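You operate a simulated robot arm through the tools that you are given. There is no shell and no other tool. Be economical: measure what you need, move in short steps, check, and stop when the job is done.

You run a simulated robot arm. Do the job below in one go: nothing can be reset, and whatever is moved stays where it is left.

Task
Fish both spoons out of the washing-up water and let the water out.
Fine: spoons and plug go on the draining board; fit the strainer and wait till the sink is empty.

The check looks at the end state, three seconds after you hand in, the way a careful person would. Anything else that was tipped, shoved, dropped, spilled or broken makes it a failure.

Robot
A 6-joint arm with a two-finger parallel gripper, fixed in place. Base frame: the origin is at the foot of the arm, x ahead of it, y to its left, z up. Lengths are in mm, angles in degrees, forces in N, time in s.
Its first joint turns from -66.0 to 66.0 degrees. Payload 2.7 kg.
The TCP is the grasp point between the finger pads, 23 mm short of the fingertips. In the tool frame z runs along the fingers and y along their closing line. The gripper opens to 94 mm. The fingers are 38 mm wide and 10 mm thick; the gripper's body (54 by 96 mm) begins 39 mm behind the TCP.
Orientation is that of the tool frame in the base frame, as a unit quaternion [x, y, z, w]. With the fingers straight down and closing along the base's y, the tool's x points along the base's -x, its y along +y and its z along -z.

Tools
- The arm moves only by the tool step_arm. Its argument "targets" is text: rows parted by semicolons, each of 7 numbers parted by spaces: the shift along the base's x, y, z in units of 50 mm (1.0 is 50 mm), then the turn, a rotation vector about the base's x, y, z in units of 6 degrees (1.0 is 6 degrees), then the gripper command, from -1 (shut) to 1 (fully open), values between in proportion. In form: x y z wx wy wz grip; .... A call has 1 to 8 rows; each row shifts and turns the commanded pose from where the row before left it. A call with a number of a shift or a turn outside -1 to 1 is refused whole. Each row takes 0.2 s and may step no farther than 50 mm and 8.6 degrees from the row before; otherwise, or with a gripper value out of range, the whole call is refused. A pose out of reach is approached as far as the arm can. The call stops where the force on the tool passes 40 N (or 10 N more than at its start, if that is more) or the arm is blocked; 0.2 s more then pass. The fingers move at their own pace (about 45 mm/s each) and stop on an object; they squeeze with about 35 N. The grip force told is the motor's: it shows also when the fingers shut on nothing. Time passes only in rows, and 0.2 s behind the last, so rows that do not move let the fingers close. The reply holds the time, the measured pose of the TCP, the force on the tool along the base axes, the opening and the grip force, in the units named above and with some noise.
- Cameras (640 x 400 px; columns grow to the right, rows downward): "scene" is fixed at [67.8, -428.9, 1394]; the picture's right is [0.84, -0.54, 0.00], its down [-0.36, -0.55, -0.75] and it looks along [0.41, 0.63, -0.66] (base axes); focal length 289 px, centre (320, 200). "wrist" rides on the gripper at [-39, 0, -44] in the tool frame; the picture's right is [0.00, -1.00, 0.00], its down [0.97, 0.00, -0.24] and it looks along [0.24, 0.00, 0.97] (tool axes); focal length 218 px, centre (320, 200). There is no depth. A picture from a camera that has moved, and an enlarged one, comes with that camera's place and axes in the base frame and with its lens.
- camera(camera): a new picture of that camera. It takes no simulated time.
- zoom(camera, box): a new picture of the part [left, top, right, bottom] of that camera's present view, enlarged. It takes no simulated time.
- close_job(): hands the job in; it is judged then, once.

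Go step by step. Nothing tells you positions but the pictures and the camera data: compare them with the known pose of the tool, close in by small moves and look again before you grip or let go. The budget is 120 turns and 76 pictures, counting those below and the enlarged ones. Unless the task says otherwise, let go and move clear before handing in, and close with one line.

The tools are called as a command line: name --argument value ..., lists and objects as JSON in quotes. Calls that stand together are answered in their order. step_arm: Moves the arm, as the interface text tells. Its arguments: {"type":"object","properties":{"targets":{"type":"string"}},"required":["targets"]} The other tools are called the same way: camera (camera) takes a picture; zoom (camera, box) takes an enlarged picture of a part of a camera's view; close_job () hands the job in.

At the start:

```text
t: 0.0
tool_pos: [413.9, -127.2, 1186.8]
tool_rot: [0.0, 1.0, 0.0, 0.0]
ft_force: [0.1, 0.1, 0.7]
grip_width: 94.1
finger_force: 0.0
```

scene: 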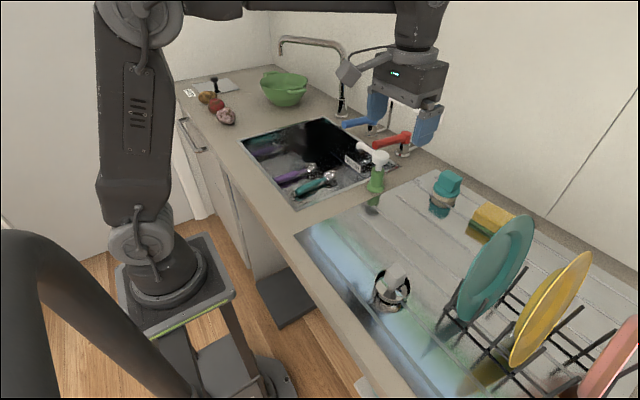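
wrist: 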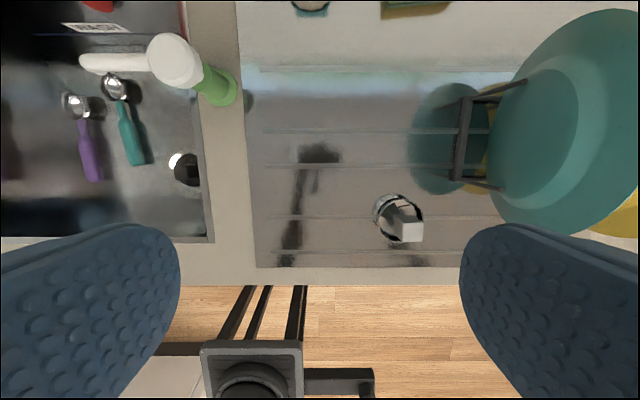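

I see a sink with two spoons (purple and teal handles), something like a plug at the near corner, and a strainer on the draining board. I'll zoom in to identify them.

zoom --camera "scene" --box '[230, 100, 430, 225]'

zoom --camera "wrist" --box '[0, 0, 260, 250]'

zoom --camera "scene" --box '[290, 150, 640, 400]'

```text
3.20 times, centred on (330, 162) of scene
camera zoom: at [67.8, -428.9, 1394.0], right [0.84, -0.54, 0.0], down [-0.36, -0.55, -0.75], along [0.41, 0.63, -0.66], focal length 924 px, centre (288, 320)
```

zoom: 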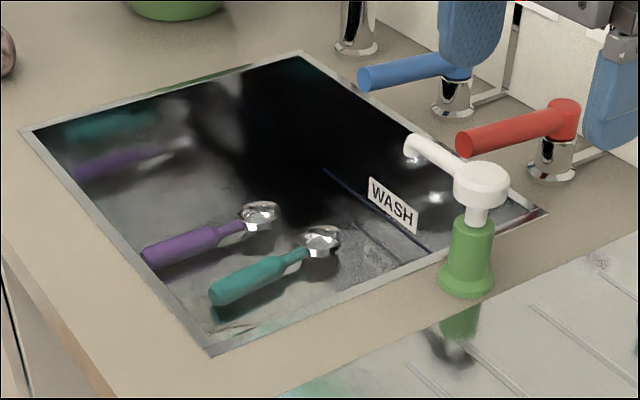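

```text
1.60 times, centred on (130, 125) of wrist
camera zoom: at [452.3, -127.5, 1229.4], right [0.0, -1.0, 0.0], down [-0.97, 0.0, 0.24], along [-0.24, 0.0, -0.97], focal length 349 px, centre (624, 320)
```

zoom: 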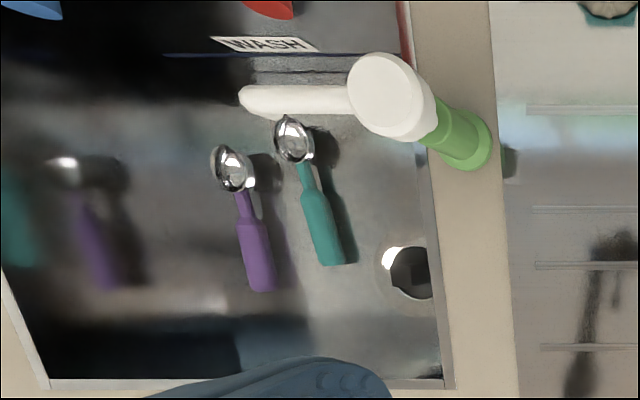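

```text
1.60 times, centred on (465, 275) of scene
camera zoom: at [67.8, -428.9, 1394.0], right [0.84, -0.54, 0.0], down [-0.36, -0.55, -0.75], along [0.41, 0.63, -0.66], focal length 462 px, centre (88, 80)
```

zoom: 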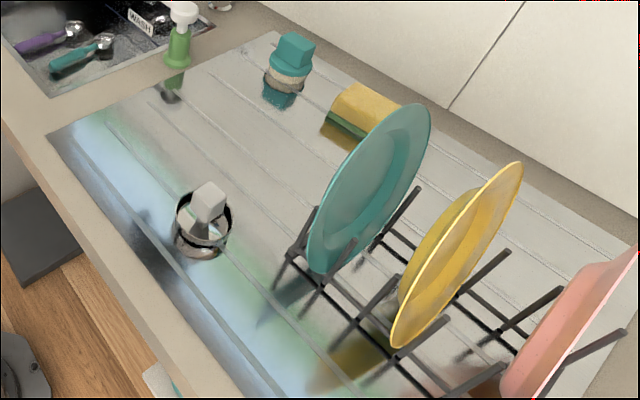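

The triangulated geometry: counter about z=900, sink x 306–657, y 42–440, spoon handles along x near (420,343) and (460,265), plug near (400,190), strainer at (343,-252). I'll move over the sink for a closer look.

step_arm --targets "0 0.98 0 0 0 0 0; 0 0.98 0 0 0 0 0; 0 0.98 0 0 0 0 0; 0 0.98 0 0 0 0 0; 0 0.98 -0.15 0 0 0 0; 0 0.98 -0.15 0 0 0 0; 0 0.98 -0.15 0 0 0 0; 0 0.98 -0.15 0 0 0 0"

camera --camera "wrist"

```text
t: 1.8
tool_pos: [415.1, 264.5, 1157.0]
tool_rot: [0.001, 1.0, 0.0, 0.0]
ft_force: [-0.7, 1.5, -0.8]
grip_width: 47.1
finger_force: 0.0
```

```text
70 pictures are left
camera wrist: at [454.2, 264.2, 1201.0], right [0.0, -1.0, 0.0], down [-0.97, 0.0, 0.24], along [-0.24, 0.0, -0.97], focal length 218 px, centre (320, 200)
```

wrist: 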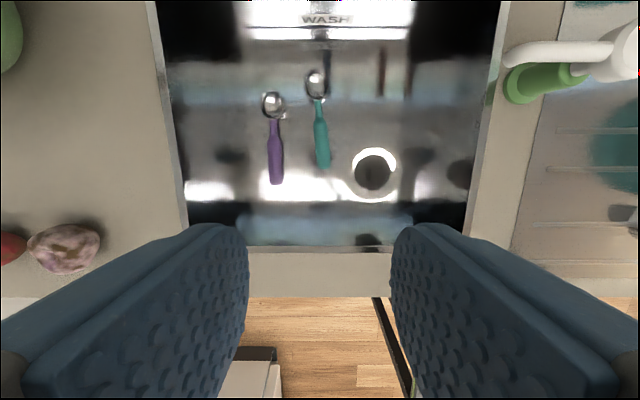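

zoom --camera "wrist" --box '[160, 0, 500, 250]'

```text
1.60 times, centred on (330, 125) of wrist
camera zoom: at [454.2, 264.2, 1201.0], right [0.0, -1.0, 0.0], down [-0.97, 0.0, 0.24], along [-0.24, 0.0, -0.97], focal length 349 px, centre (304, 320)
```

zoom: 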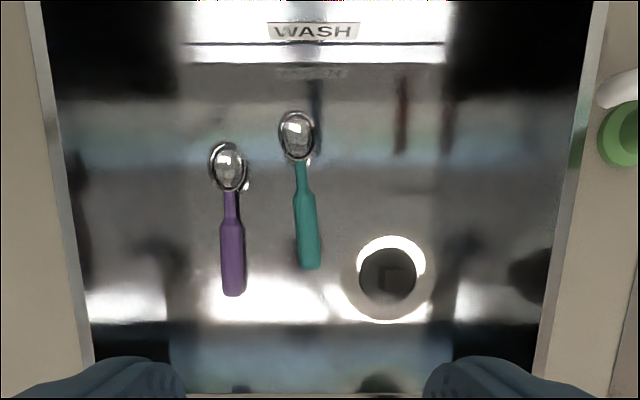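

Water is clear and the plug (black disc with handle) is seen near (407,146). I go above the purple handle at (422,350) and descend partway to look again.

step_arm --targets "0.1 0.86 -0.5 0 0 0 0; 0.05 0.86 -0.8 0 0 0 0; 0 0 -0.9 0 0 0 0; 0 0 -0.9 0 0 0 0; 0 0 -0.9 0 0 0 0; 0 0 -0.8 0 0 0 0"

camera --camera "wrist"

zoom --camera "scene" --box '[230, 100, 430, 225]'

```text
refused: row 2 steps farther than a row can; nothing moved
```

```text
68 pictures are left
camera wrist: at [454.2, 264.2, 1201.0], right [0.0, -1.0, 0.0], down [-0.97, 0.0, 0.24], along [-0.24, 0.0, -0.97], focal length 218 px, centre (320, 200)
```

wrist: 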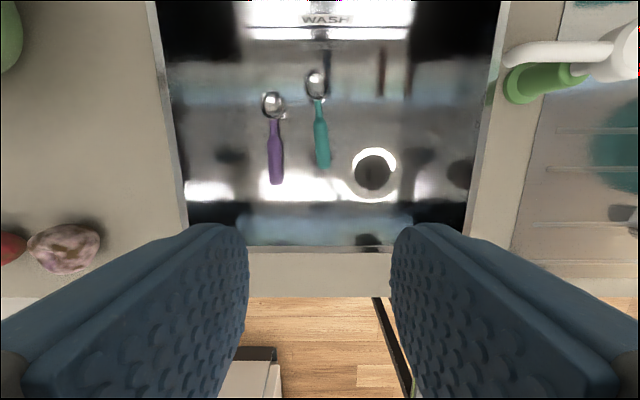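

```text
3.20 times, centred on (330, 162) of scene
camera zoom: at [67.8, -428.9, 1394.0], right [0.84, -0.54, 0.0], down [-0.36, -0.55, -0.75], along [0.41, 0.63, -0.66], focal length 924 px, centre (288, 320)
```

zoom: 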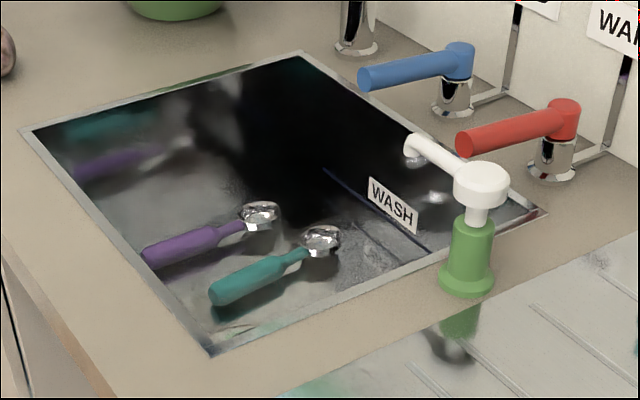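

That was refused since row 2 exceeded 50 mm; the scene is unchanged. I resend with shorter steps.

step_arm --targets "0.1 0.86 -0.4 0 0 0 0; 0.05 0.85 -0.4 0 0 0 0; 0 0 -0.9 0 0 0 0; 0 0 -0.9 0 0 0 0; 0 0 -0.9 0 0 0 0; 0 0 -0.9 0 0 0 0"

camera --camera "wrist"

zoom --camera "scene" --box '[230, 100, 430, 225]'

```text
t: 3.2
tool_pos: [420.5, 351.8, 935.2]
tool_rot: [0.001, 1.0, 0.001, 0.0]
ft_force: [0.1, 0.6, -0.2]
grip_width: 47.0
finger_force: 0.0
```

```text
66 pictures are left
camera wrist: at [459.0, 350.8, 979.1], right [0.0, -1.0, 0.0], down [-0.97, 0.0, 0.24], along [-0.24, 0.0, -0.97], focal length 218 px, centre (320, 200)
```

wrist: 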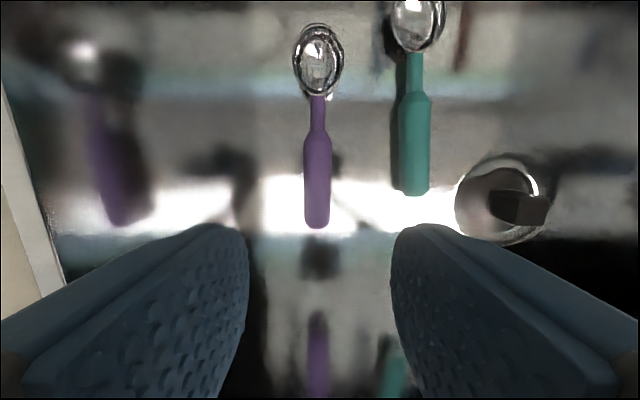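

```text
3.20 times, centred on (330, 162) of scene
camera zoom: at [67.8, -428.9, 1394.0], right [0.84, -0.54, 0.0], down [-0.36, -0.55, -0.75], along [0.41, 0.63, -0.66], focal length 924 px, centre (288, 320)
```

zoom: 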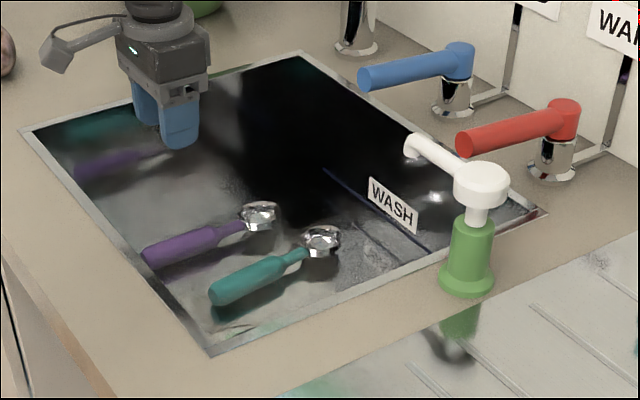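

Well aligned over the purple handle. I descend straight down in steps to about z=800 and look.

step_arm --targets "0.1 0 -0.8 0 0 0 0; 0 0 -0.8 0 0 0 0; 0 0 -0.6 0 0 0 0; 0 0 -0.5 0 0 0 0; 0 0 0 0 0 0 0"

camera --camera "wrist"

```text
t: 4.4
tool_pos: [426.5, 350.5, 799.4]
tool_rot: [0.0, 1.0, 0.001, 0.002]
ft_force: [13.8, -1.5, 7.1]
grip_width: 47.3
finger_force: 0.0
```

```text
64 pictures are left
camera wrist: at [464.6, 349.8, 842.7], right [0.0, -1.0, 0.0], down [-0.97, 0.0, 0.24], along [-0.24, 0.0, -0.97], focal length 218 px, centre (320, 200)
```

wrist: 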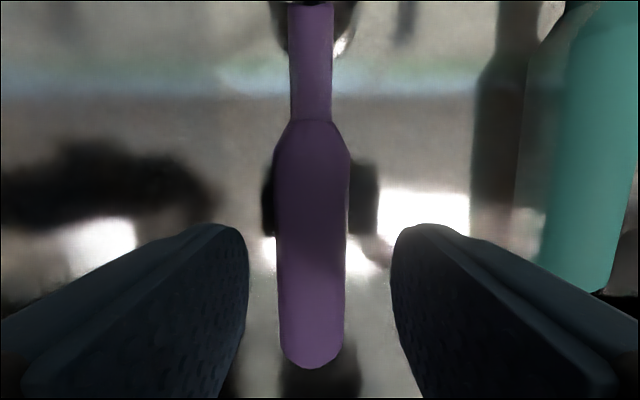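

An unexpected force reading appeared; I'll wait a row to see if it persists.

step_arm --targets "0 0 0 0 0 0 0"

zoom --camera "scene" --box '[180, 60, 430, 225]'

```text
t: 4.8
tool_pos: [425.6, 350.0, 799.6]
tool_rot: [0.001, 1.0, 0.001, 0.001]
ft_force: [20.8, -0.6, 5.9]
grip_width: 46.8
finger_force: 0.1
```

```text
2.42 times, centred on (305, 142) of scene
camera zoom: at [68.2, -429.0, 1394.0], right [0.84, -0.54, 0.0], down [-0.36, -0.55, -0.75], along [0.41, 0.63, -0.66], focal length 700 px, centre (356, 339)
```

zoom: 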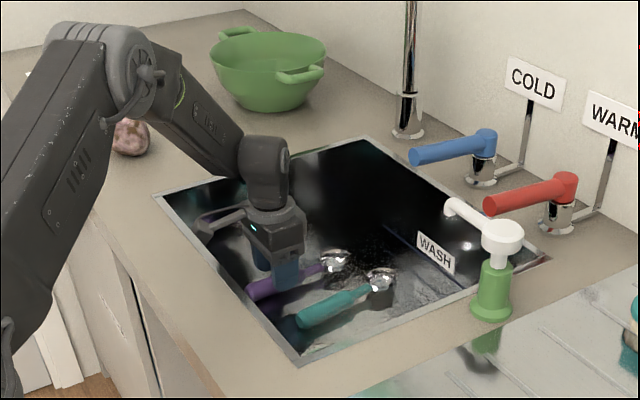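

A side part of the gripper (pointing to -x) is pressing the sink's near rim. I shift +x by 25 mm to relieve it and check.

step_arm --targets "0.5 0 0 0 0 0 0; 0 0 0 0 0 0 0"

```text
t: 5.4
tool_pos: [449.9, 350.2, 796.0]
tool_rot: [0.0, 1.0, -0.001, -0.001]
ft_force: [-0.5, -0.1, -0.2]
grip_width: 47.0
finger_force: 0.0
```

Force is gone. Now I lower gently to about z=770.

step_arm --targets "0 0 -0.15 0 0 0 0; 0 0 -0.15 0 0 0 0; 0 0 -0.12 0 0 0 0; 0 0 -0.1 0 0 0 0; 0 0 0 0 0 0 0"

camera --camera "wrist"

zoom --camera "scene" --box '[230, 100, 430, 225]'

```text
t: 6.6
tool_pos: [451.0, 349.5, 774.2]
tool_rot: [0.0, 1.0, 0.0, 0.0]
ft_force: [0.2, -0.6, -0.4]
grip_width: 47.2
finger_force: 0.1
```

```text
62 pictures are left
camera wrist: at [489.5, 349.3, 818.0], right [0.0, -1.0, 0.0], down [-0.97, 0.0, 0.24], along [-0.24, 0.0, -0.97], focal length 218 px, centre (320, 200)
```

wrist: 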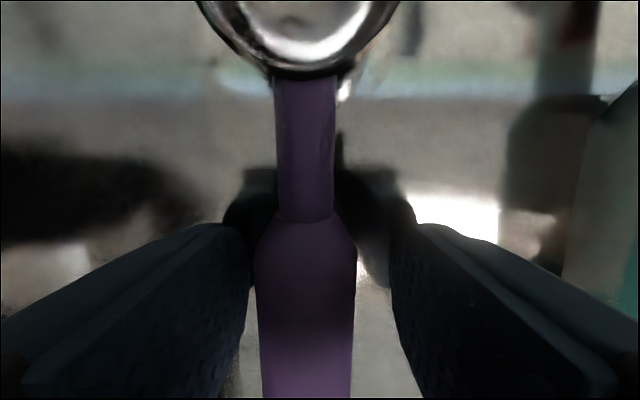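

```text
3.20 times, centred on (330, 162) of scene
camera zoom: at [67.8, -428.9, 1394.0], right [0.84, -0.54, 0.0], down [-0.36, -0.55, -0.75], along [0.41, 0.63, -0.66], focal length 924 px, centre (288, 320)
```

zoom: 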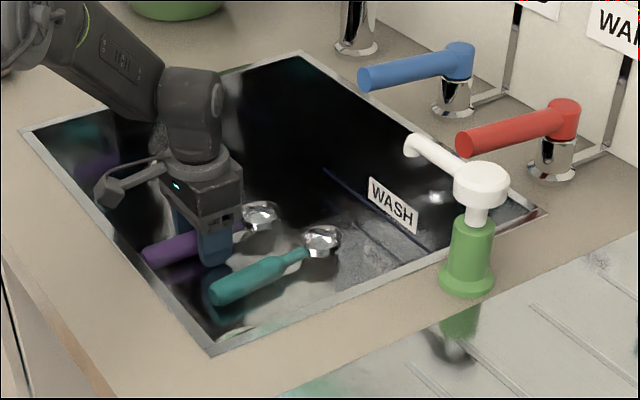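

Fingers straddle the handle's front part. I lower ~8 mm more, then close.

step_arm --targets "0 0 -0.08 0 0 0 0; 0 0 -0.08 0 0 0 0; 0 0 0 0 0 0 -1; 0 0 0 0 0 0 -1; 0 0 0 0 0 0 -1; 0 0 0 0 0 0 -1"

camera --camera "wrist"

```text
t: 7.2
tool_pos: [451.6, 351.0, 773.7]
tool_rot: [0.0, 1.0, 0.001, 0.001]
ft_force: [-1.8, 0.0, 2.8]
grip_width: 47.4
finger_force: 0.6
stopped in row 2: the force on the tool passed its limit (the readings are from after the stop); the commanded pose is now the measured one
```

```text
60 pictures are left
camera wrist: at [490.2, 351.0, 816.8], right [0.0, -1.0, 0.0], down [-0.97, 0.0, 0.24], along [-0.24, 0.0, -0.97], focal length 218 px, centre (320, 200)
```

wrist: 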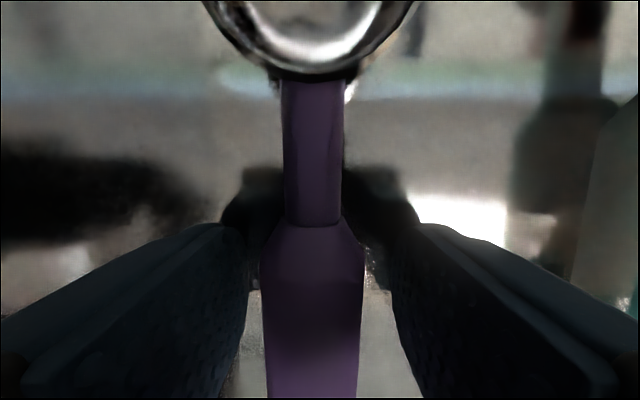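

The fingertips touched the sink floor (~z=750). I raise 2 mm and close on the handle.

step_arm --targets "0 0 0.04 0 0 0 -1; 0 0 0 0 0 0 -1; 0 0 0 0 0 0 -1; 0 0 0 0 0 0 -1"

```text
t: 8.2
tool_pos: [451.7, 350.6, 774.4]
tool_rot: [0.0, 1.0, 0.001, 0.002]
ft_force: [0.1, -0.1, -0.1]
grip_width: 25.4
finger_force: 35.0
```

Gripped at 25 mm. I lift straight up.

step_arm --targets "0 0 0.3 0 0 0 -1; 0 0 0.6 0 0 0 -1; 0 0 0.8 0 0 0 -1; 0 0 0.8 0 0 0 -1; 0 0 0.8 0 0 0 -1; 0 0 0.9 0 0 0 -1; 0 0 0.9 0 0 0 -1; 0 0 0.9 0 0 0 -1"

camera --camera "scene"

camera --camera "wrist"

```text
t: 10.0
tool_pos: [455.0, 350.6, 1074.4]
tool_rot: [-0.001, 1.0, 0.001, -0.001]
ft_force: [1.0, -0.8, -0.8]
grip_width: 25.0
finger_force: 34.6
```

```text
59 pictures are left
```

scene: 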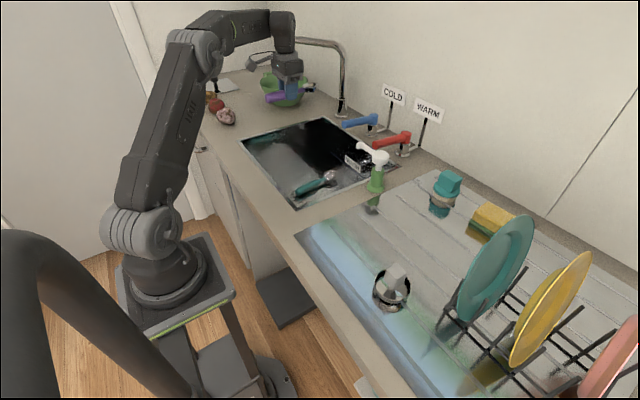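

```text
58 pictures are left
camera wrist: at [492.9, 349.4, 1119.3], right [0.0, -1.0, 0.0], down [-0.97, 0.0, 0.24], along [-0.24, 0.0, -0.97], focal length 218 px, centre (320, 200)
```

wrist: 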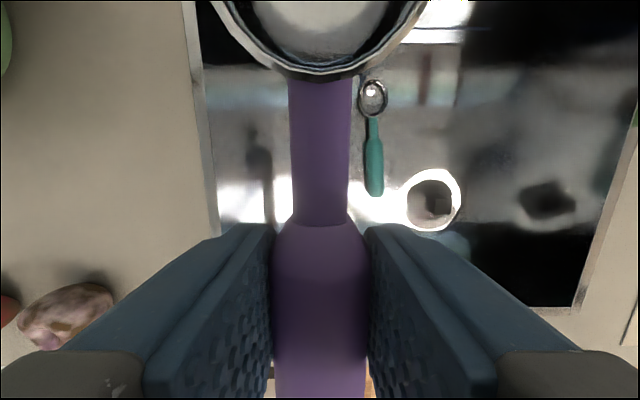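

Spoon held level and clear. Now I carry it over to the draining board.

step_arm --targets "-0.15 -0.95 0 0 0 0 -1; -0.15 -0.95 0 0 0 0 -1; -0.15 -0.95 0 0 0 0 -1; -0.2 -0.95 0 0 0 0 -1; -0.2 -0.95 0 0 0 0 -1; -0.2 -0.95 0 0 0 0 -1; -0.2 -0.95 0 0 0 0 -1; -0.15 -0.95 0 0 0 0 -1"

step_arm --targets "0 -0.9 0 0 0 0 -1; 0 0 -0.5 0 0 0 -1; 0 0 -0.8 0 0 0 -1; 0 0 -0.6 0 0 0 -1; 0 0 0 0 0 0 -1"

camera --camera "wrist"

camera --camera "scene"

```text
t: 11.8
tool_pos: [383.7, -29.2, 1073.4]
tool_rot: [0.0, 1.0, 0.002, 0.001]
ft_force: [-0.1, 0.5, -0.1]
grip_width: 24.9
finger_force: 35.7
```

```text
t: 13.0
tool_pos: [382.0, -71.3, 979.9]
tool_rot: [0.0, 1.0, 0.0, 0.0]
ft_force: [0.8, 0.2, -1.0]
grip_width: 24.9
finger_force: 35.2
```

```text
57 pictures are left
camera wrist: at [419.9, -71.6, 1023.8], right [0.0, -1.0, 0.0], down [-0.97, 0.0, 0.24], along [-0.24, 0.0, -0.97], focal length 218 px, centre (320, 200)
```

wrist: 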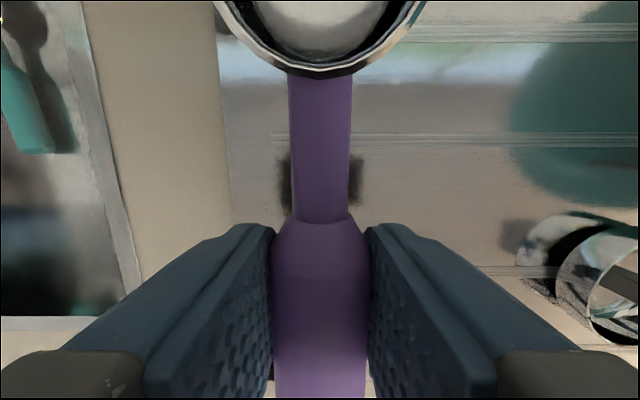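

```text
56 pictures are left
```

scene: 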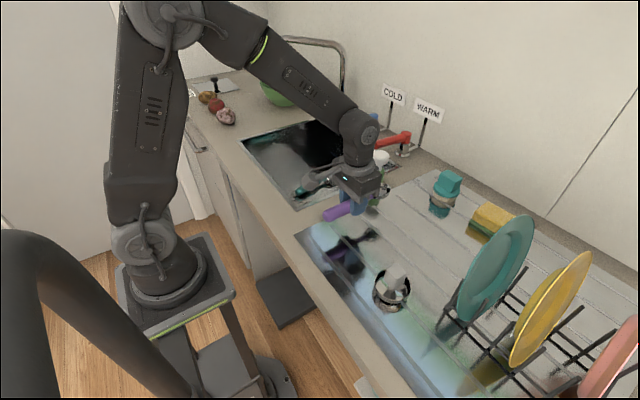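

The landing spot at (382,-71) on the board is clear. I lower in shrinking steps until contact.

step_arm --targets "0 0 -0.5 0 0 0 -1; 0 0 -0.4 0 0 0 -1; 0 0 -0.2 0 0 0 -1; 0 0 -0.1 0 0 0 -1; 0 0 0 0 0 0 -1"

camera --camera "wrist"

zoom --camera "scene" --box '[280, 150, 480, 275]'

```text
t: 14.0
tool_pos: [384.1, -72.6, 925.7]
tool_rot: [0.0, 1.0, 0.0, 0.003]
ft_force: [-4.9, 1.9, 7.5]
grip_width: 24.9
finger_force: 34.4
stopped in row 4: the force on the tool passed its limit (the readings are from after the stop); the commanded pose is now the measured one
```

```text
55 pictures are left
camera wrist: at [422.2, -72.4, 969.0], right [0.0, -1.0, 0.0], down [-0.97, 0.0, 0.24], along [-0.24, 0.0, -0.97], focal length 218 px, centre (320, 200)
```

wrist: 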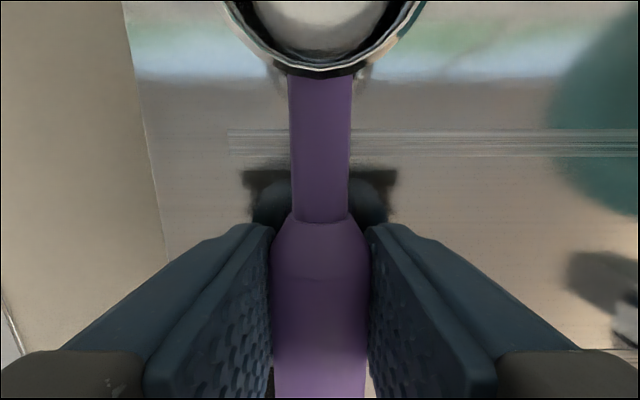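

```text
3.20 times, centred on (380, 212) of scene
camera zoom: at [67.6, -428.9, 1394.1], right [0.84, -0.54, 0.0], down [-0.36, -0.55, -0.75], along [0.41, 0.63, -0.66], focal length 924 px, centre (128, 160)
```

zoom: 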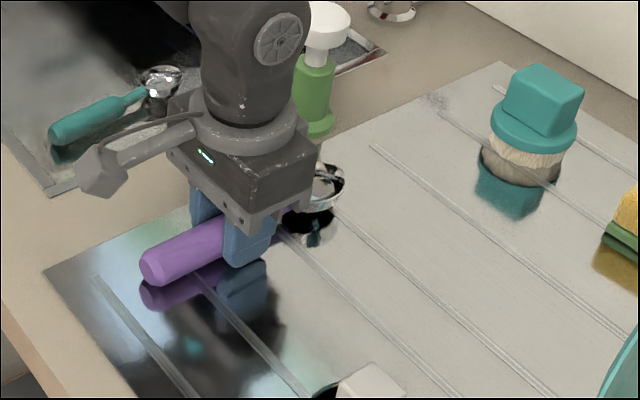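

Contact at TCP z≈926, so the board is at ~902. I open the fingers part-way and rise.

step_arm --targets "0 0 0 0 0 0 -0.2; 0 0 0 0 0 0 0; 0 0 0 0 0 0 0; 0 0 0.3 0 0 0 0; 0 0 0.8 0 0 0 0; 0 0 0.9 0 0 0 0; 0 0 0.9 0 0 0 0"

zoom --camera "scene" --box '[280, 150, 480, 275]'

camera --camera "wrist"

```text
t: 15.6
tool_pos: [386.0, -74.7, 1069.1]
tool_rot: [-0.001, 1.0, 0.0, 0.002]
ft_force: [-0.6, 0.6, 0.1]
grip_width: 46.9
finger_force: 0.1
```

```text
3.20 times, centred on (380, 212) of scene
camera zoom: at [67.8, -428.9, 1394.0], right [0.84, -0.54, 0.0], down [-0.36, -0.55, -0.75], along [0.41, 0.63, -0.66], focal length 924 px, centre (128, 160)
```

zoom: 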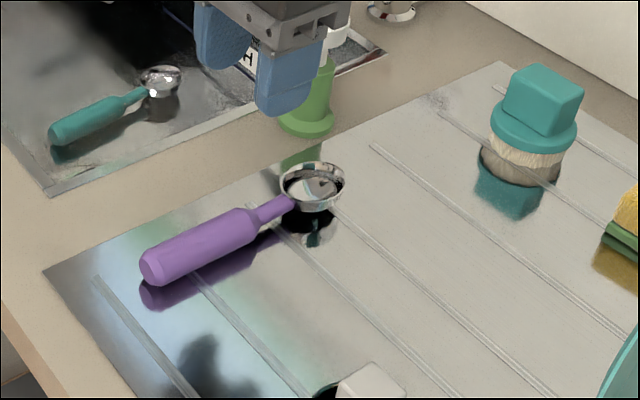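

```text
52 pictures are left
camera wrist: at [424.8, -74.6, 1112.8], right [0.0, -1.0, 0.0], down [-0.97, 0.0, 0.24], along [-0.24, 0.0, -0.97], focal length 218 px, centre (320, 200)
```

wrist: 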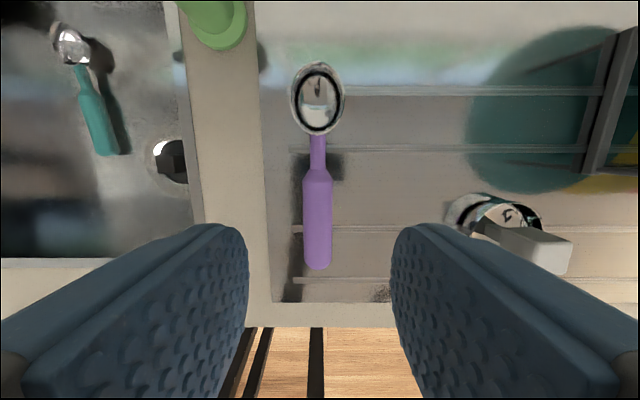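

The purple spoon rests on the board. Next the teal spoon at about (465,262), axis turned +8°.

step_arm --targets "0.2 0.843 0 0 0 0 0; 0.2 0.843 0 0 0 0 0; 0.2 0.843 0 0 0 0 0; 0.2 0.843 0 0 0 0 0; 0.2 0.843 0 0 0 0.4 0; 0.2 0.843 0 0 0 0.4 0; 0.2 0.843 0 0 0 0.5 0; 0.2 0.843 0 0 0 0 0"

step_arm --targets "0 0 -0.9 0 0 0 0; 0 0 -0.9 0 0 0 0; 0 0 -0.9 0 0 0 0; 0 0 0 0 0 0 0"

camera --camera "wrist"

```text
t: 17.4
tool_pos: [466.1, 267.5, 1072.1]
tool_rot: [-0.068, 0.998, 0.0, 0.003]
ft_force: [0.2, -0.1, 0.2]
grip_width: 47.1
finger_force: 0.1
```

```text
t: 18.4
tool_pos: [464.7, 264.5, 935.0]
tool_rot: [-0.068, 0.998, 0.0, 0.002]
ft_force: [0.1, 0.6, 0.0]
grip_width: 46.7
finger_force: 0.0
```

```text
51 pictures are left
camera wrist: at [502.1, 270.2, 978.6], right [0.14, -0.99, 0.0], down [-0.96, -0.13, 0.23], along [-0.23, -0.03, -0.97], focal length 218 px, centre (320, 200)
```

wrist: 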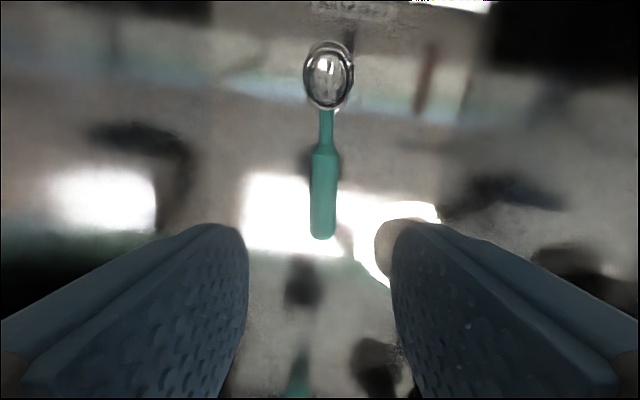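

Aligned over the teal handle. Descending to just above the floor, then close.

step_arm --targets "0 -0.03 -0.8 0 0 0 0; 0 -0.03 -0.8 0 0 0 0; 0 0 -0.7 0 0 0 0; 0 0 -0.4 0 0 0 0; 0 0 -0.25 0 0 0 0; 0 0 -0.15 0 0 0 0; 0 0 0 0 0 0 0"

camera --camera "wrist"

```text
t: 20.0
tool_pos: [464.9, 262.1, 778.8]
tool_rot: [-0.068, 0.998, 0.001, 0.003]
ft_force: [0.2, -0.9, -0.7]
grip_width: 47.0
finger_force: 0.1
```

```text
50 pictures are left
camera wrist: at [502.2, 266.6, 822.3], right [0.14, -0.99, 0.0], down [-0.96, -0.13, 0.23], along [-0.23, -0.03, -0.97], focal length 218 px, centre (320, 200)
```

wrist: 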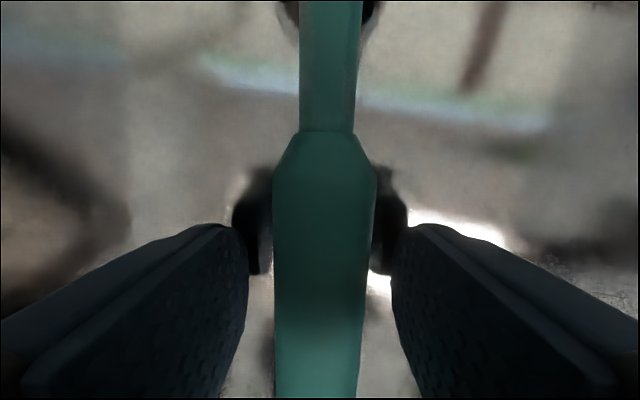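

Straddling the handle well. Close and lift.

step_arm --targets "0 0 -0.06 0 0 0 -1; 0 0 0 0 0 0 -1; 0 0 0 0 0 0 -1; 0 0 0 0 0 0 -1; 0 0 0.3 0 0 0 -1; 0 0 0.6 0 0 0 -1; 0 0 0.8 0 0 0 -1; 0 0 0.8 0 0 0 -1"

step_arm --targets "0 0 0.8 0 0 0 -1; 0 0 0.9 0 0 0 -1; 0 0 0.9 0 0 0 -1; 0 0 0.9 0 0 0 -1; 0 0 0 0 0 0 -1"

camera --camera "wrist"

```text
t: 21.8
tool_pos: [462.9, 263.0, 899.0]
tool_rot: [-0.066, 0.998, 0.0, 0.002]
ft_force: [-0.2, 0.3, -1.0]
grip_width: 25.2
finger_force: 35.0
```

```text
t: 23.0
tool_pos: [463.4, 261.2, 1074.4]
tool_rot: [-0.068, 0.998, 0.0, 0.002]
ft_force: [0.3, -0.1, 0.3]
grip_width: 25.1
finger_force: 35.1
```

```text
49 pictures are left
camera wrist: at [501.4, 267.2, 1118.2], right [0.14, -0.99, 0.0], down [-0.96, -0.13, 0.24], along [-0.23, -0.03, -0.97], focal length 218 px, centre (320, 200)
```

wrist: 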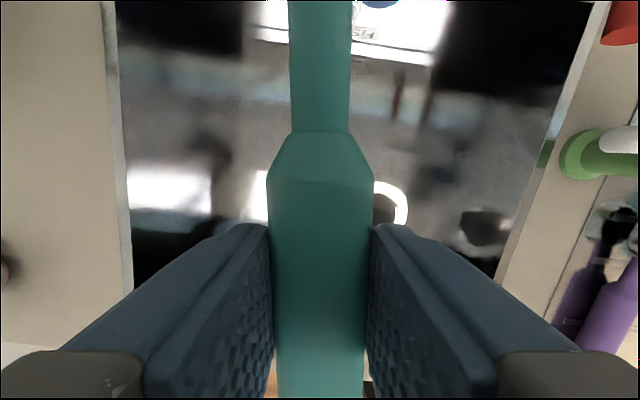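

Teal spoon in hand. Carry to the board at about (372,-145), straightened.

step_arm --targets "-0.2 -0.9 0 0 0 0 -1; -0.2 -0.9 0 0 0 0 -1; -0.2 -0.9 0 0 0 0 -1; -0.2 -0.9 0 0 0 -0.3 -1; -0.2 -0.9 0 0 0 -0.3 -1; -0.2 -0.9 0 0 0 -0.3 -1; -0.2 -0.9 0 0 0 -0.4 -1; -0.2 -0.9 0 0 0 0 -1"

step_arm --targets "-0.2 -0.93 0 0 0 0 -1; 0 0 -0.5 0 0 0 -1; 0 0 -0.8 0 0 0 -1; 0 0 -0.6 0 0 0 -1; 0 0 0 0 0 0 -1"

camera --camera "wrist"

zoom --camera "scene" --box '[280, 150, 480, 275]'

```text
t: 24.8
tool_pos: [384.3, -97.8, 1078.0]
tool_rot: [-0.001, 1.0, 0.0, 0.003]
ft_force: [0.1, -1.5, 0.0]
grip_width: 25.1
finger_force: 35.5
```

```text
t: 26.0
tool_pos: [374.1, -145.0, 981.1]
tool_rot: [0.001, 1.0, 0.0, 0.003]
ft_force: [-0.6, -0.4, -0.8]
grip_width: 25.0
finger_force: 34.7
```

```text
48 pictures are left
camera wrist: at [412.9, -145.6, 1025.1], right [0.0, -1.0, 0.0], down [-0.97, 0.0, 0.23], along [-0.23, 0.0, -0.97], focal length 218 px, centre (320, 200)
```

wrist: 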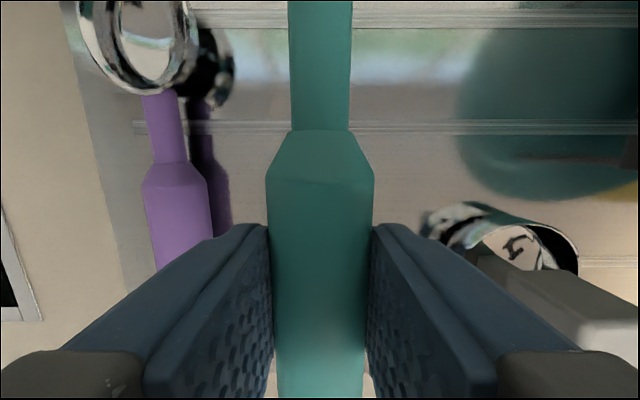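

```text
3.20 times, centred on (380, 212) of scene
camera zoom: at [67.8, -428.9, 1394.0], right [0.84, -0.54, 0.0], down [-0.36, -0.55, -0.75], along [0.41, 0.63, -0.66], focal length 924 px, centre (128, 160)
```

zoom: 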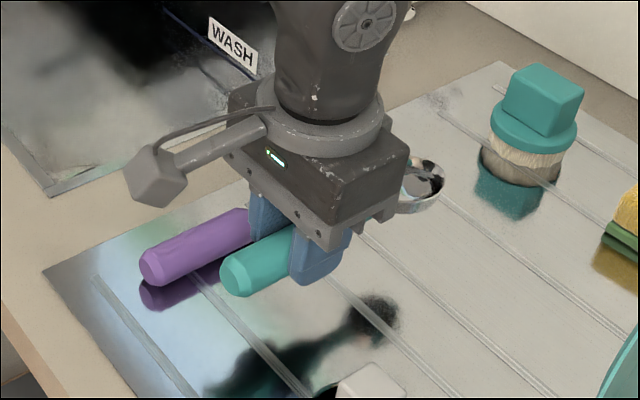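

Clear of both neighbours. Lower to contact, release, and rise.

step_arm --targets "0 0 -0.5 0 0 0 -1; 0 0 -0.4 0 0 0 -1; 0 0 -0.12 0 0 0 -1; 0 0 -0.06 0 0 0 -1; 0 0 -0.06 0 0 0 -1"

```text
t: 27.2
tool_pos: [372.9, -146.2, 928.8]
tool_rot: [0.0, 1.0, -0.001, 0.004]
ft_force: [-9.8, 2.0, 35.4]
grip_width: 25.3
finger_force: 35.1
```

It's touching the board. Ease up slightly, open and rise.

step_arm --targets "0 0 0.04 0 0 0 -1; 0 0 0 0 0 0 -0.2; 0 0 0 0 0 0 0; 0 0 0 0 0 0 0; 0 0 0.3 0 0 0 0; 0 0 0.8 0 0 0 0; 0 0 0.9 0 0 0 0; 0 0 0.9 0 0 0 0"

camera --camera "wrist"

zoom --camera "scene" --box '[280, 150, 520, 330]'

```text
t: 29.0
tool_pos: [375.1, -141.3, 1072.5]
tool_rot: [0.001, 1.0, -0.001, 0.003]
ft_force: [-0.9, 0.1, 0.4]
grip_width: 46.9
finger_force: 0.1
```

```text
46 pictures are left
camera wrist: at [413.0, -141.7, 1115.8], right [0.0, -1.0, 0.0], down [-0.97, 0.0, 0.24], along [-0.24, 0.0, -0.97], focal length 218 px, centre (320, 200)
```

wrist: 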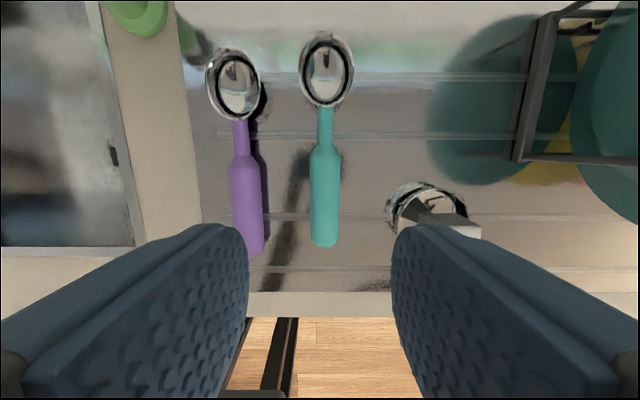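

```text
2.22 times, centred on (400, 240) of scene
camera zoom: at [67.8, -428.9, 1394.0], right [0.84, -0.54, 0.0], down [-0.36, -0.55, -0.75], along [0.41, 0.63, -0.66], focal length 642 px, centre (142, 111)
```

zoom: 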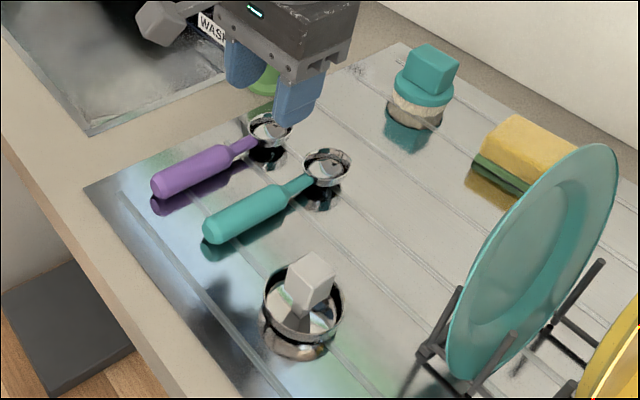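

Both spoons lie on the board. Now the plug: I move above it, turning the tool -90° so the side part points along the sink instead of at the rim.

step_arm --targets "0.04 0.38 0 0 0 -1 0; 0.04 0.38 0 0 0 -1 0; 0.04 0.38 0 0 0 -1 0; 0.04 0.38 0 0 0 -1 0; 0.04 0.38 0 0 0 -1 0; 0.04 0.38 0 0 0 -1 0; 0.04 0.38 0 0 0 -1 0; 0.04 0.38 0 0 0 -1 0"

step_arm --targets "0.04 0.38 0 0 0 -1 0; 0.04 0.38 0 0 0 -1 0; 0.04 0.38 0 0 0 -1 0; 0.04 0.38 0 0 0 -1 0; 0.04 0.38 0 0 0 -1 0; 0.04 0.38 0 0 0 -1 0; 0.04 0.38 0 0 0 -1 0; 0 0 0 0 0 0 0"

camera --camera "wrist"

camera --camera "scene"

```text
t: 30.8
tool_pos: [388.6, 6.4, 1070.3]
tool_rot: [0.408, 0.913, -0.001, 0.002]
ft_force: [0.2, -0.1, -0.4]
grip_width: 46.8
finger_force: 0.2
```

```text
t: 32.6
tool_pos: [403.4, 140.0, 1070.5]
tool_rot: [0.708, 0.706, -0.002, 0.003]
ft_force: [0.5, 0.8, 0.3]
grip_width: 47.0
finger_force: 0.1
```

```text
44 pictures are left
camera wrist: at [404.1, 101.3, 1114.3], right [-1.0, 0.0, 0.0], down [0.0, 0.97, 0.23], along [0.0, 0.23, -0.97], focal length 218 px, centre (320, 200)
```

wrist: 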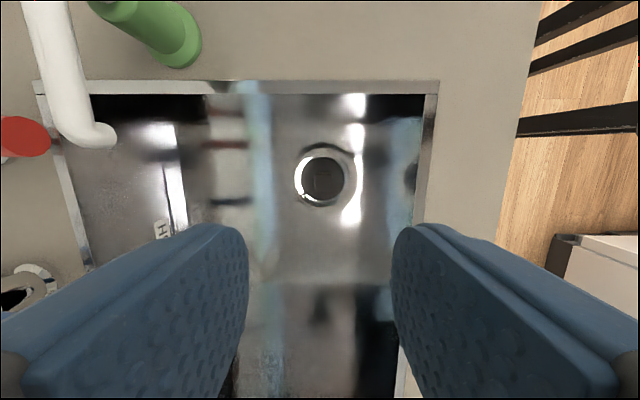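

```text
43 pictures are left
```

scene: 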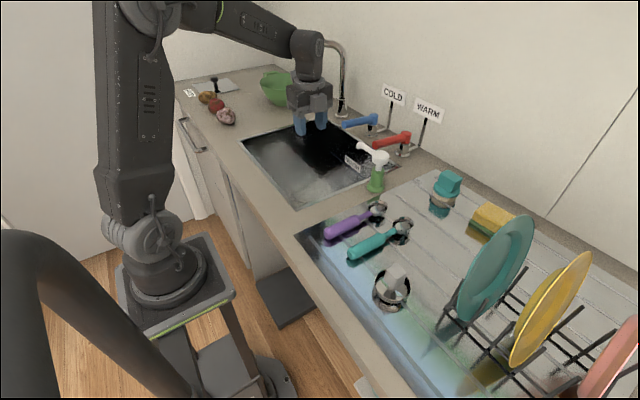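

zoom --camera "wrist" --box '[270, 130, 370, 230]'

```text
4.00 times, centred on (320, 180) of wrist
camera zoom: at [404.1, 101.3, 1114.3], right [-1.0, 0.0, 0.0], down [0.0, 0.97, 0.23], along [0.0, 0.23, -0.97], focal length 873 px, centre (320, 280)
```

zoom: 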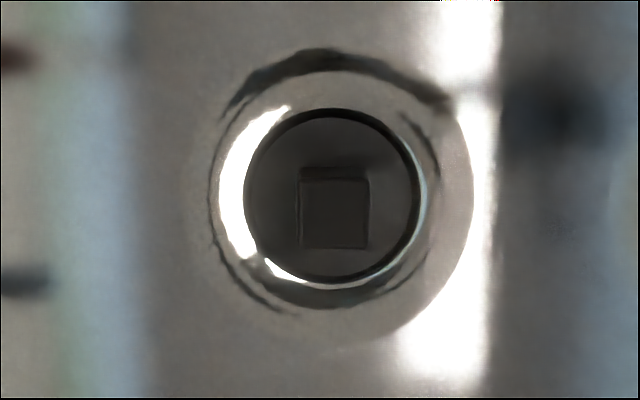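

The plug's square knob is at about (399,152), ~27 mm wide. I centre and descend partway.

step_arm --targets "-0.08 0.24 -0.8 0 0 0 0.15; 0 0 -0.9 0 0 0 0.15; 0 0 -0.9 0 0 0 0.15; 0 0 -0.9 0 0 0 0.15; 0 0 -0.7 0 0 0 0.15; 0 0 0 0 0 0 0.15"

camera --camera "wrist"

zoom --camera "scene" --box '[230, 60, 430, 225]'

```text
t: 34.0
tool_pos: [398.7, 152.9, 860.0]
tool_rot: [0.707, 0.707, -0.001, 0.003]
ft_force: [-0.6, -0.5, 0.5]
grip_width: 54.3
finger_force: 0.1
```

```text
41 pictures are left
camera wrist: at [398.0, 114.2, 903.9], right [-1.0, 0.0, 0.0], down [0.0, 0.97, 0.24], along [0.0, 0.24, -0.97], focal length 218 px, centre (320, 200)
```

wrist: 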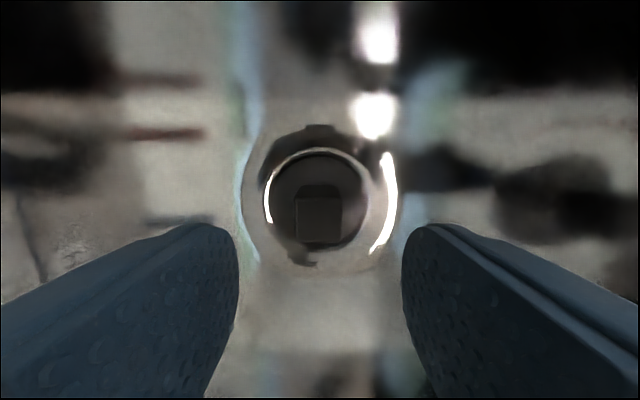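

```text
2.42 times, centred on (330, 142) of scene
camera zoom: at [67.8, -428.9, 1394.0], right [0.84, -0.54, 0.0], down [-0.36, -0.55, -0.75], along [0.41, 0.63, -0.66], focal length 700 px, centre (296, 339)
```

zoom: 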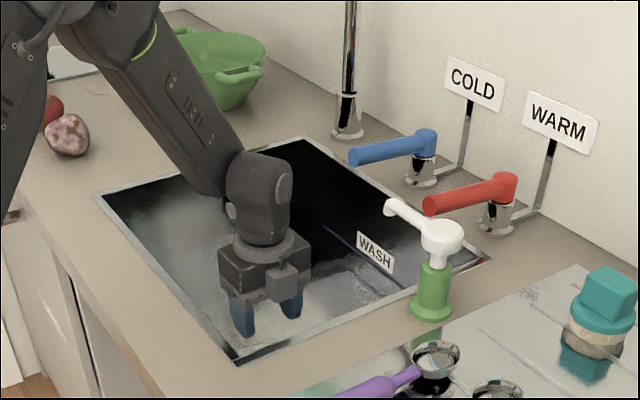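

Aligned with the knob. I descend to about z=790 and check.

step_arm --targets "0 0 -0.5 0 0 0 0.15; 0 0 -0.4 0 0 0 0.15; 0 0 -0.3 0 0 0 0.15; 0 0 -0.2 0 0 0 0.15; 0 0 0 0 0 0 0.15"

camera --camera "wrist"

```text
t: 35.2
tool_pos: [401.2, 151.5, 790.2]
tool_rot: [0.708, 0.707, -0.001, 0.002]
ft_force: [-0.2, -0.4, -0.6]
grip_width: 54.2
finger_force: 0.1
```

```text
39 pictures are left
camera wrist: at [400.2, 112.5, 834.7], right [-1.0, 0.0, 0.0], down [0.0, 0.97, 0.24], along [0.0, 0.24, -0.97], focal length 218 px, centre (320, 200)
```

wrist: 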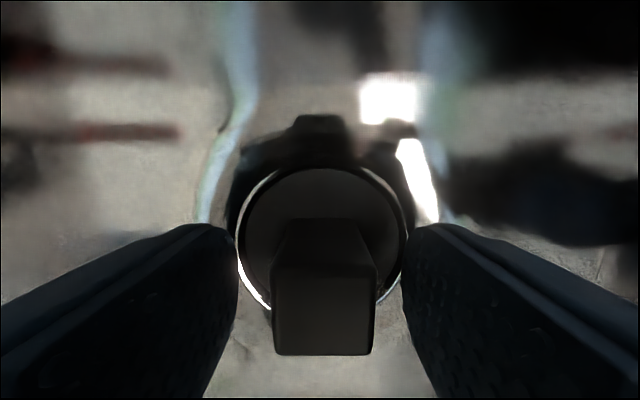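

Knob top is just below the TCP, centred between the fingers. I lower 12 mm, then close.

step_arm --targets "-0.02 0.04 -0.12 0 0 0 0.15; 0 0 -0.1 0 0 0 0.15; 0 0 0 0 0 0 -1; 0 0 0 0 0 0 -1; 0 0 0 0 0 0 -1; 0 0 0 0 0 0 -1; 0 0 0 0 0 0 -1"

camera --camera "wrist"

```text
t: 36.8
tool_pos: [399.0, 153.5, 781.7]
tool_rot: [0.708, 0.707, -0.002, 0.002]
ft_force: [-0.3, 0.0, 0.4]
grip_width: 27.5
finger_force: 35.2
```

```text
38 pictures are left
camera wrist: at [398.9, 115.8, 824.1], right [-1.0, 0.0, 0.0], down [0.0, 0.97, 0.23], along [0.0, 0.23, -0.97], focal length 218 px, centre (320, 200)
```

wrist: 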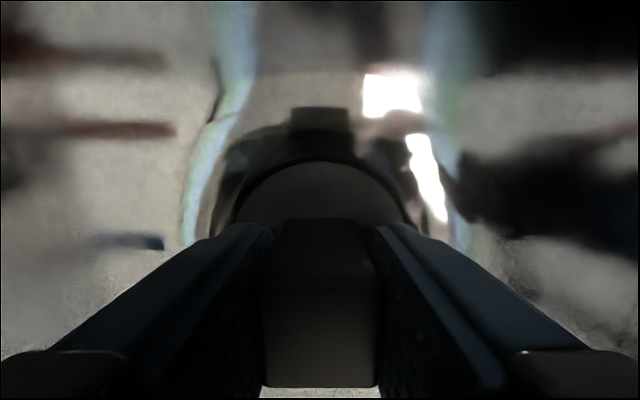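

Knob gripped at 27.5 mm. I pull up slowly.

step_arm --targets "0 0 0.1 0 0 0 -1; 0 0 0.15 0 0 0 -1; 0 0 0.2 0 0 0 -1; 0 0 0.3 0 0 0 -1; 0 0 0.4 0 0 0 -1; 0 0 0.6 0 0 0 -1"

camera --camera "wrist"

```text
t: 38.2
tool_pos: [399.3, 151.0, 868.2]
tool_rot: [0.707, 0.708, -0.001, 0.002]
ft_force: [-0.1, 0.5, -1.4]
grip_width: 27.4
finger_force: 34.8
```

```text
37 pictures are left
camera wrist: at [399.0, 113.7, 913.1], right [-1.0, 0.0, 0.0], down [0.0, 0.97, 0.23], along [0.0, 0.23, -0.97], focal length 218 px, centre (320, 200)
```

wrist: 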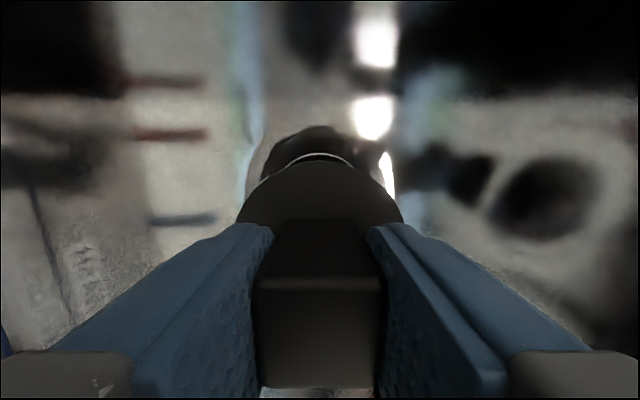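

The plug is out and held. I lift it and carry it to a clear spot on the board, about (455,-222).

step_arm --targets "0 0 0.8 0 0 0 -1; 0 0 0.9 0 0 0 -1; 0 0 0.9 0 0 0 -1; 0 0 0.9 0 0 0 -1; 0 0 0.6 0 0 0 -1; 0 -0.5 0 0 0 0 -1; 0 -0.9 0 0 0 0 -1; 0 -0.9 0 0 0 0 -1"

step_arm --targets "0.2 -0.9 0 0 0 0 -1; 0.2 -0.9 0 0 0 0 -1; 0.2 -0.9 0 0 0 0 -1; 0.2 -0.9 0 0 0 0 -1; 0.2 -0.8 0 0 0 0 -1; 0.12 -0.75 0 0 0 0 -1; 0 0 0 0 0 0 -1"

camera --camera "scene"

camera --camera "wrist"

```text
t: 40.0
tool_pos: [396.2, 42.0, 1071.4]
tool_rot: [0.706, 0.708, -0.002, 0.002]
ft_force: [0.6, -1.1, -1.1]
grip_width: 27.1
finger_force: 34.5
```

```text
t: 41.6
tool_pos: [450.8, -218.7, 1077.8]
tool_rot: [0.707, 0.707, -0.002, 0.002]
ft_force: [-0.2, 0.3, -1.1]
grip_width: 27.2
finger_force: 34.3
```

```text
36 pictures are left
```

scene: 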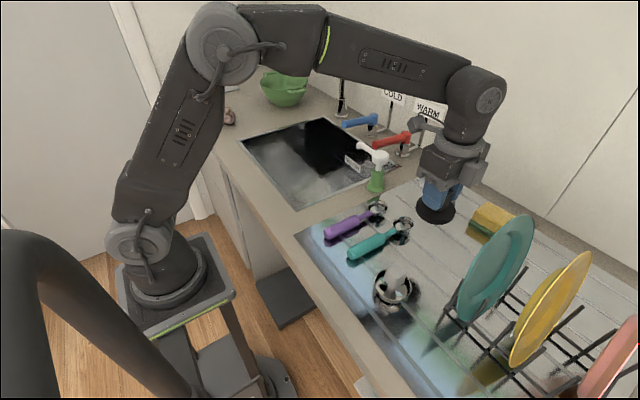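

```text
35 pictures are left
camera wrist: at [450.6, -257.4, 1120.4], right [-1.0, 0.0, 0.0], down [0.0, 0.97, 0.23], along [0.0, 0.23, -0.97], focal length 218 px, centre (320, 200)
```

wrist: 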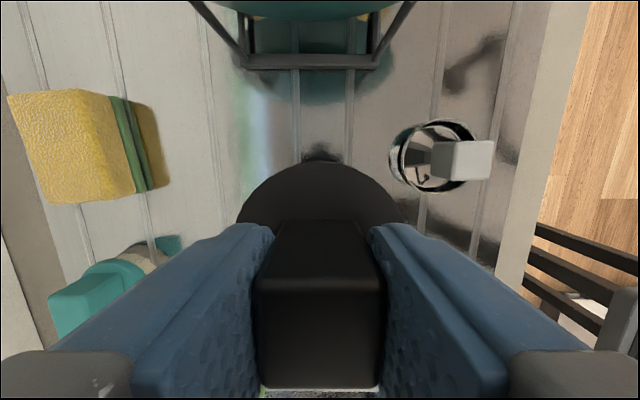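

The target spot is clear. I lower the plug in shrinking steps.

step_arm --targets "0 0 -0.8 0 0 0 -1; 0 0 -0.8 0 0 0 -1; 0 0 -0.5 0 0 0 -1; 0 0 -0.15 0 0 0 -1; 0 0 -0.1 0 0 0 -1; 0 0 -0.1 0 0 0 -1; 0 0 -0.1 0 0 0 -1; 0 0 -0.1 0 0 0 -1"

zoom --camera "scene" --box '[360, 120, 520, 270]'

```text
t: 43.2
tool_pos: [453.6, -219.2, 951.0]
tool_rot: [0.707, 0.707, -0.001, 0.006]
ft_force: [-1.0, 1.9, 4.2]
grip_width: 27.0
finger_force: 34.7
stopped in row 8: the force on the tool passed its limit (the readings are from after the stop); the commanded pose is now the measured one
```

```text
2.67 times, centred on (440, 195) of scene
camera zoom: at [67.7, -428.9, 1394.1], right [0.84, -0.54, 0.0], down [-0.36, -0.55, -0.75], along [0.41, 0.63, -0.66], focal length 770 px, centre (0, 213)
```

zoom: 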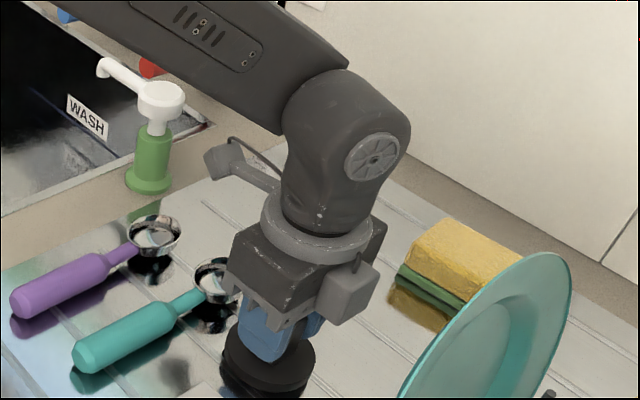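

The plug touches the board (TCP 951). Release and rise.

step_arm --targets "0 0 0.02 0 0 0 -0.3; 0 0 0 0 0 0 0.1; 0 0 0 0 0 0 0.1; 0 0 0 0 0 0 0.1; 0 0 0.4 0 0 0 0.1; 0 0 0.7 0 0 0 0.1; 0 0 0.9 0 0 0 0.1; 0 0 0.6 0 0 0 0.1"

camera --camera "wrist"

camera --camera "scene"

```text
t: 45.0
tool_pos: [454.9, -220.4, 1082.9]
tool_rot: [0.707, 0.707, -0.001, 0.004]
ft_force: [0.2, -0.3, 0.1]
grip_width: 51.8
finger_force: 0.0
```

```text
33 pictures are left
camera wrist: at [454.1, -257.9, 1126.3], right [-1.0, 0.0, 0.0], down [0.0, 0.97, 0.23], along [0.0, 0.23, -0.97], focal length 218 px, centre (320, 200)
```

wrist: 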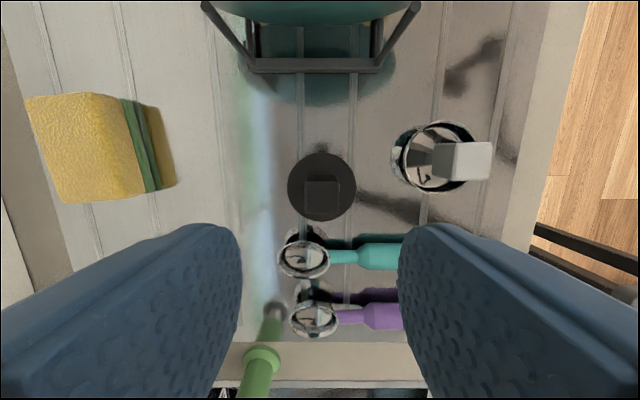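

```text
32 pictures are left
```

scene: 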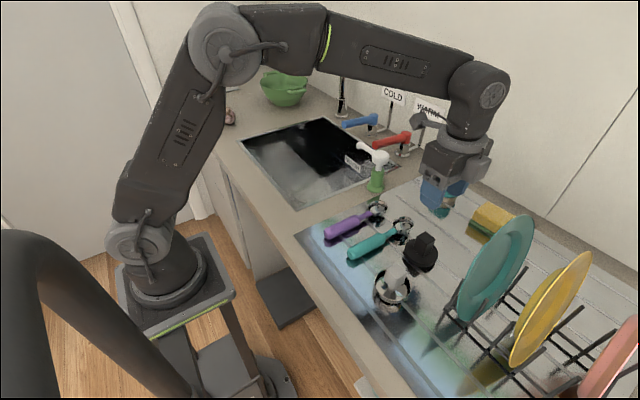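

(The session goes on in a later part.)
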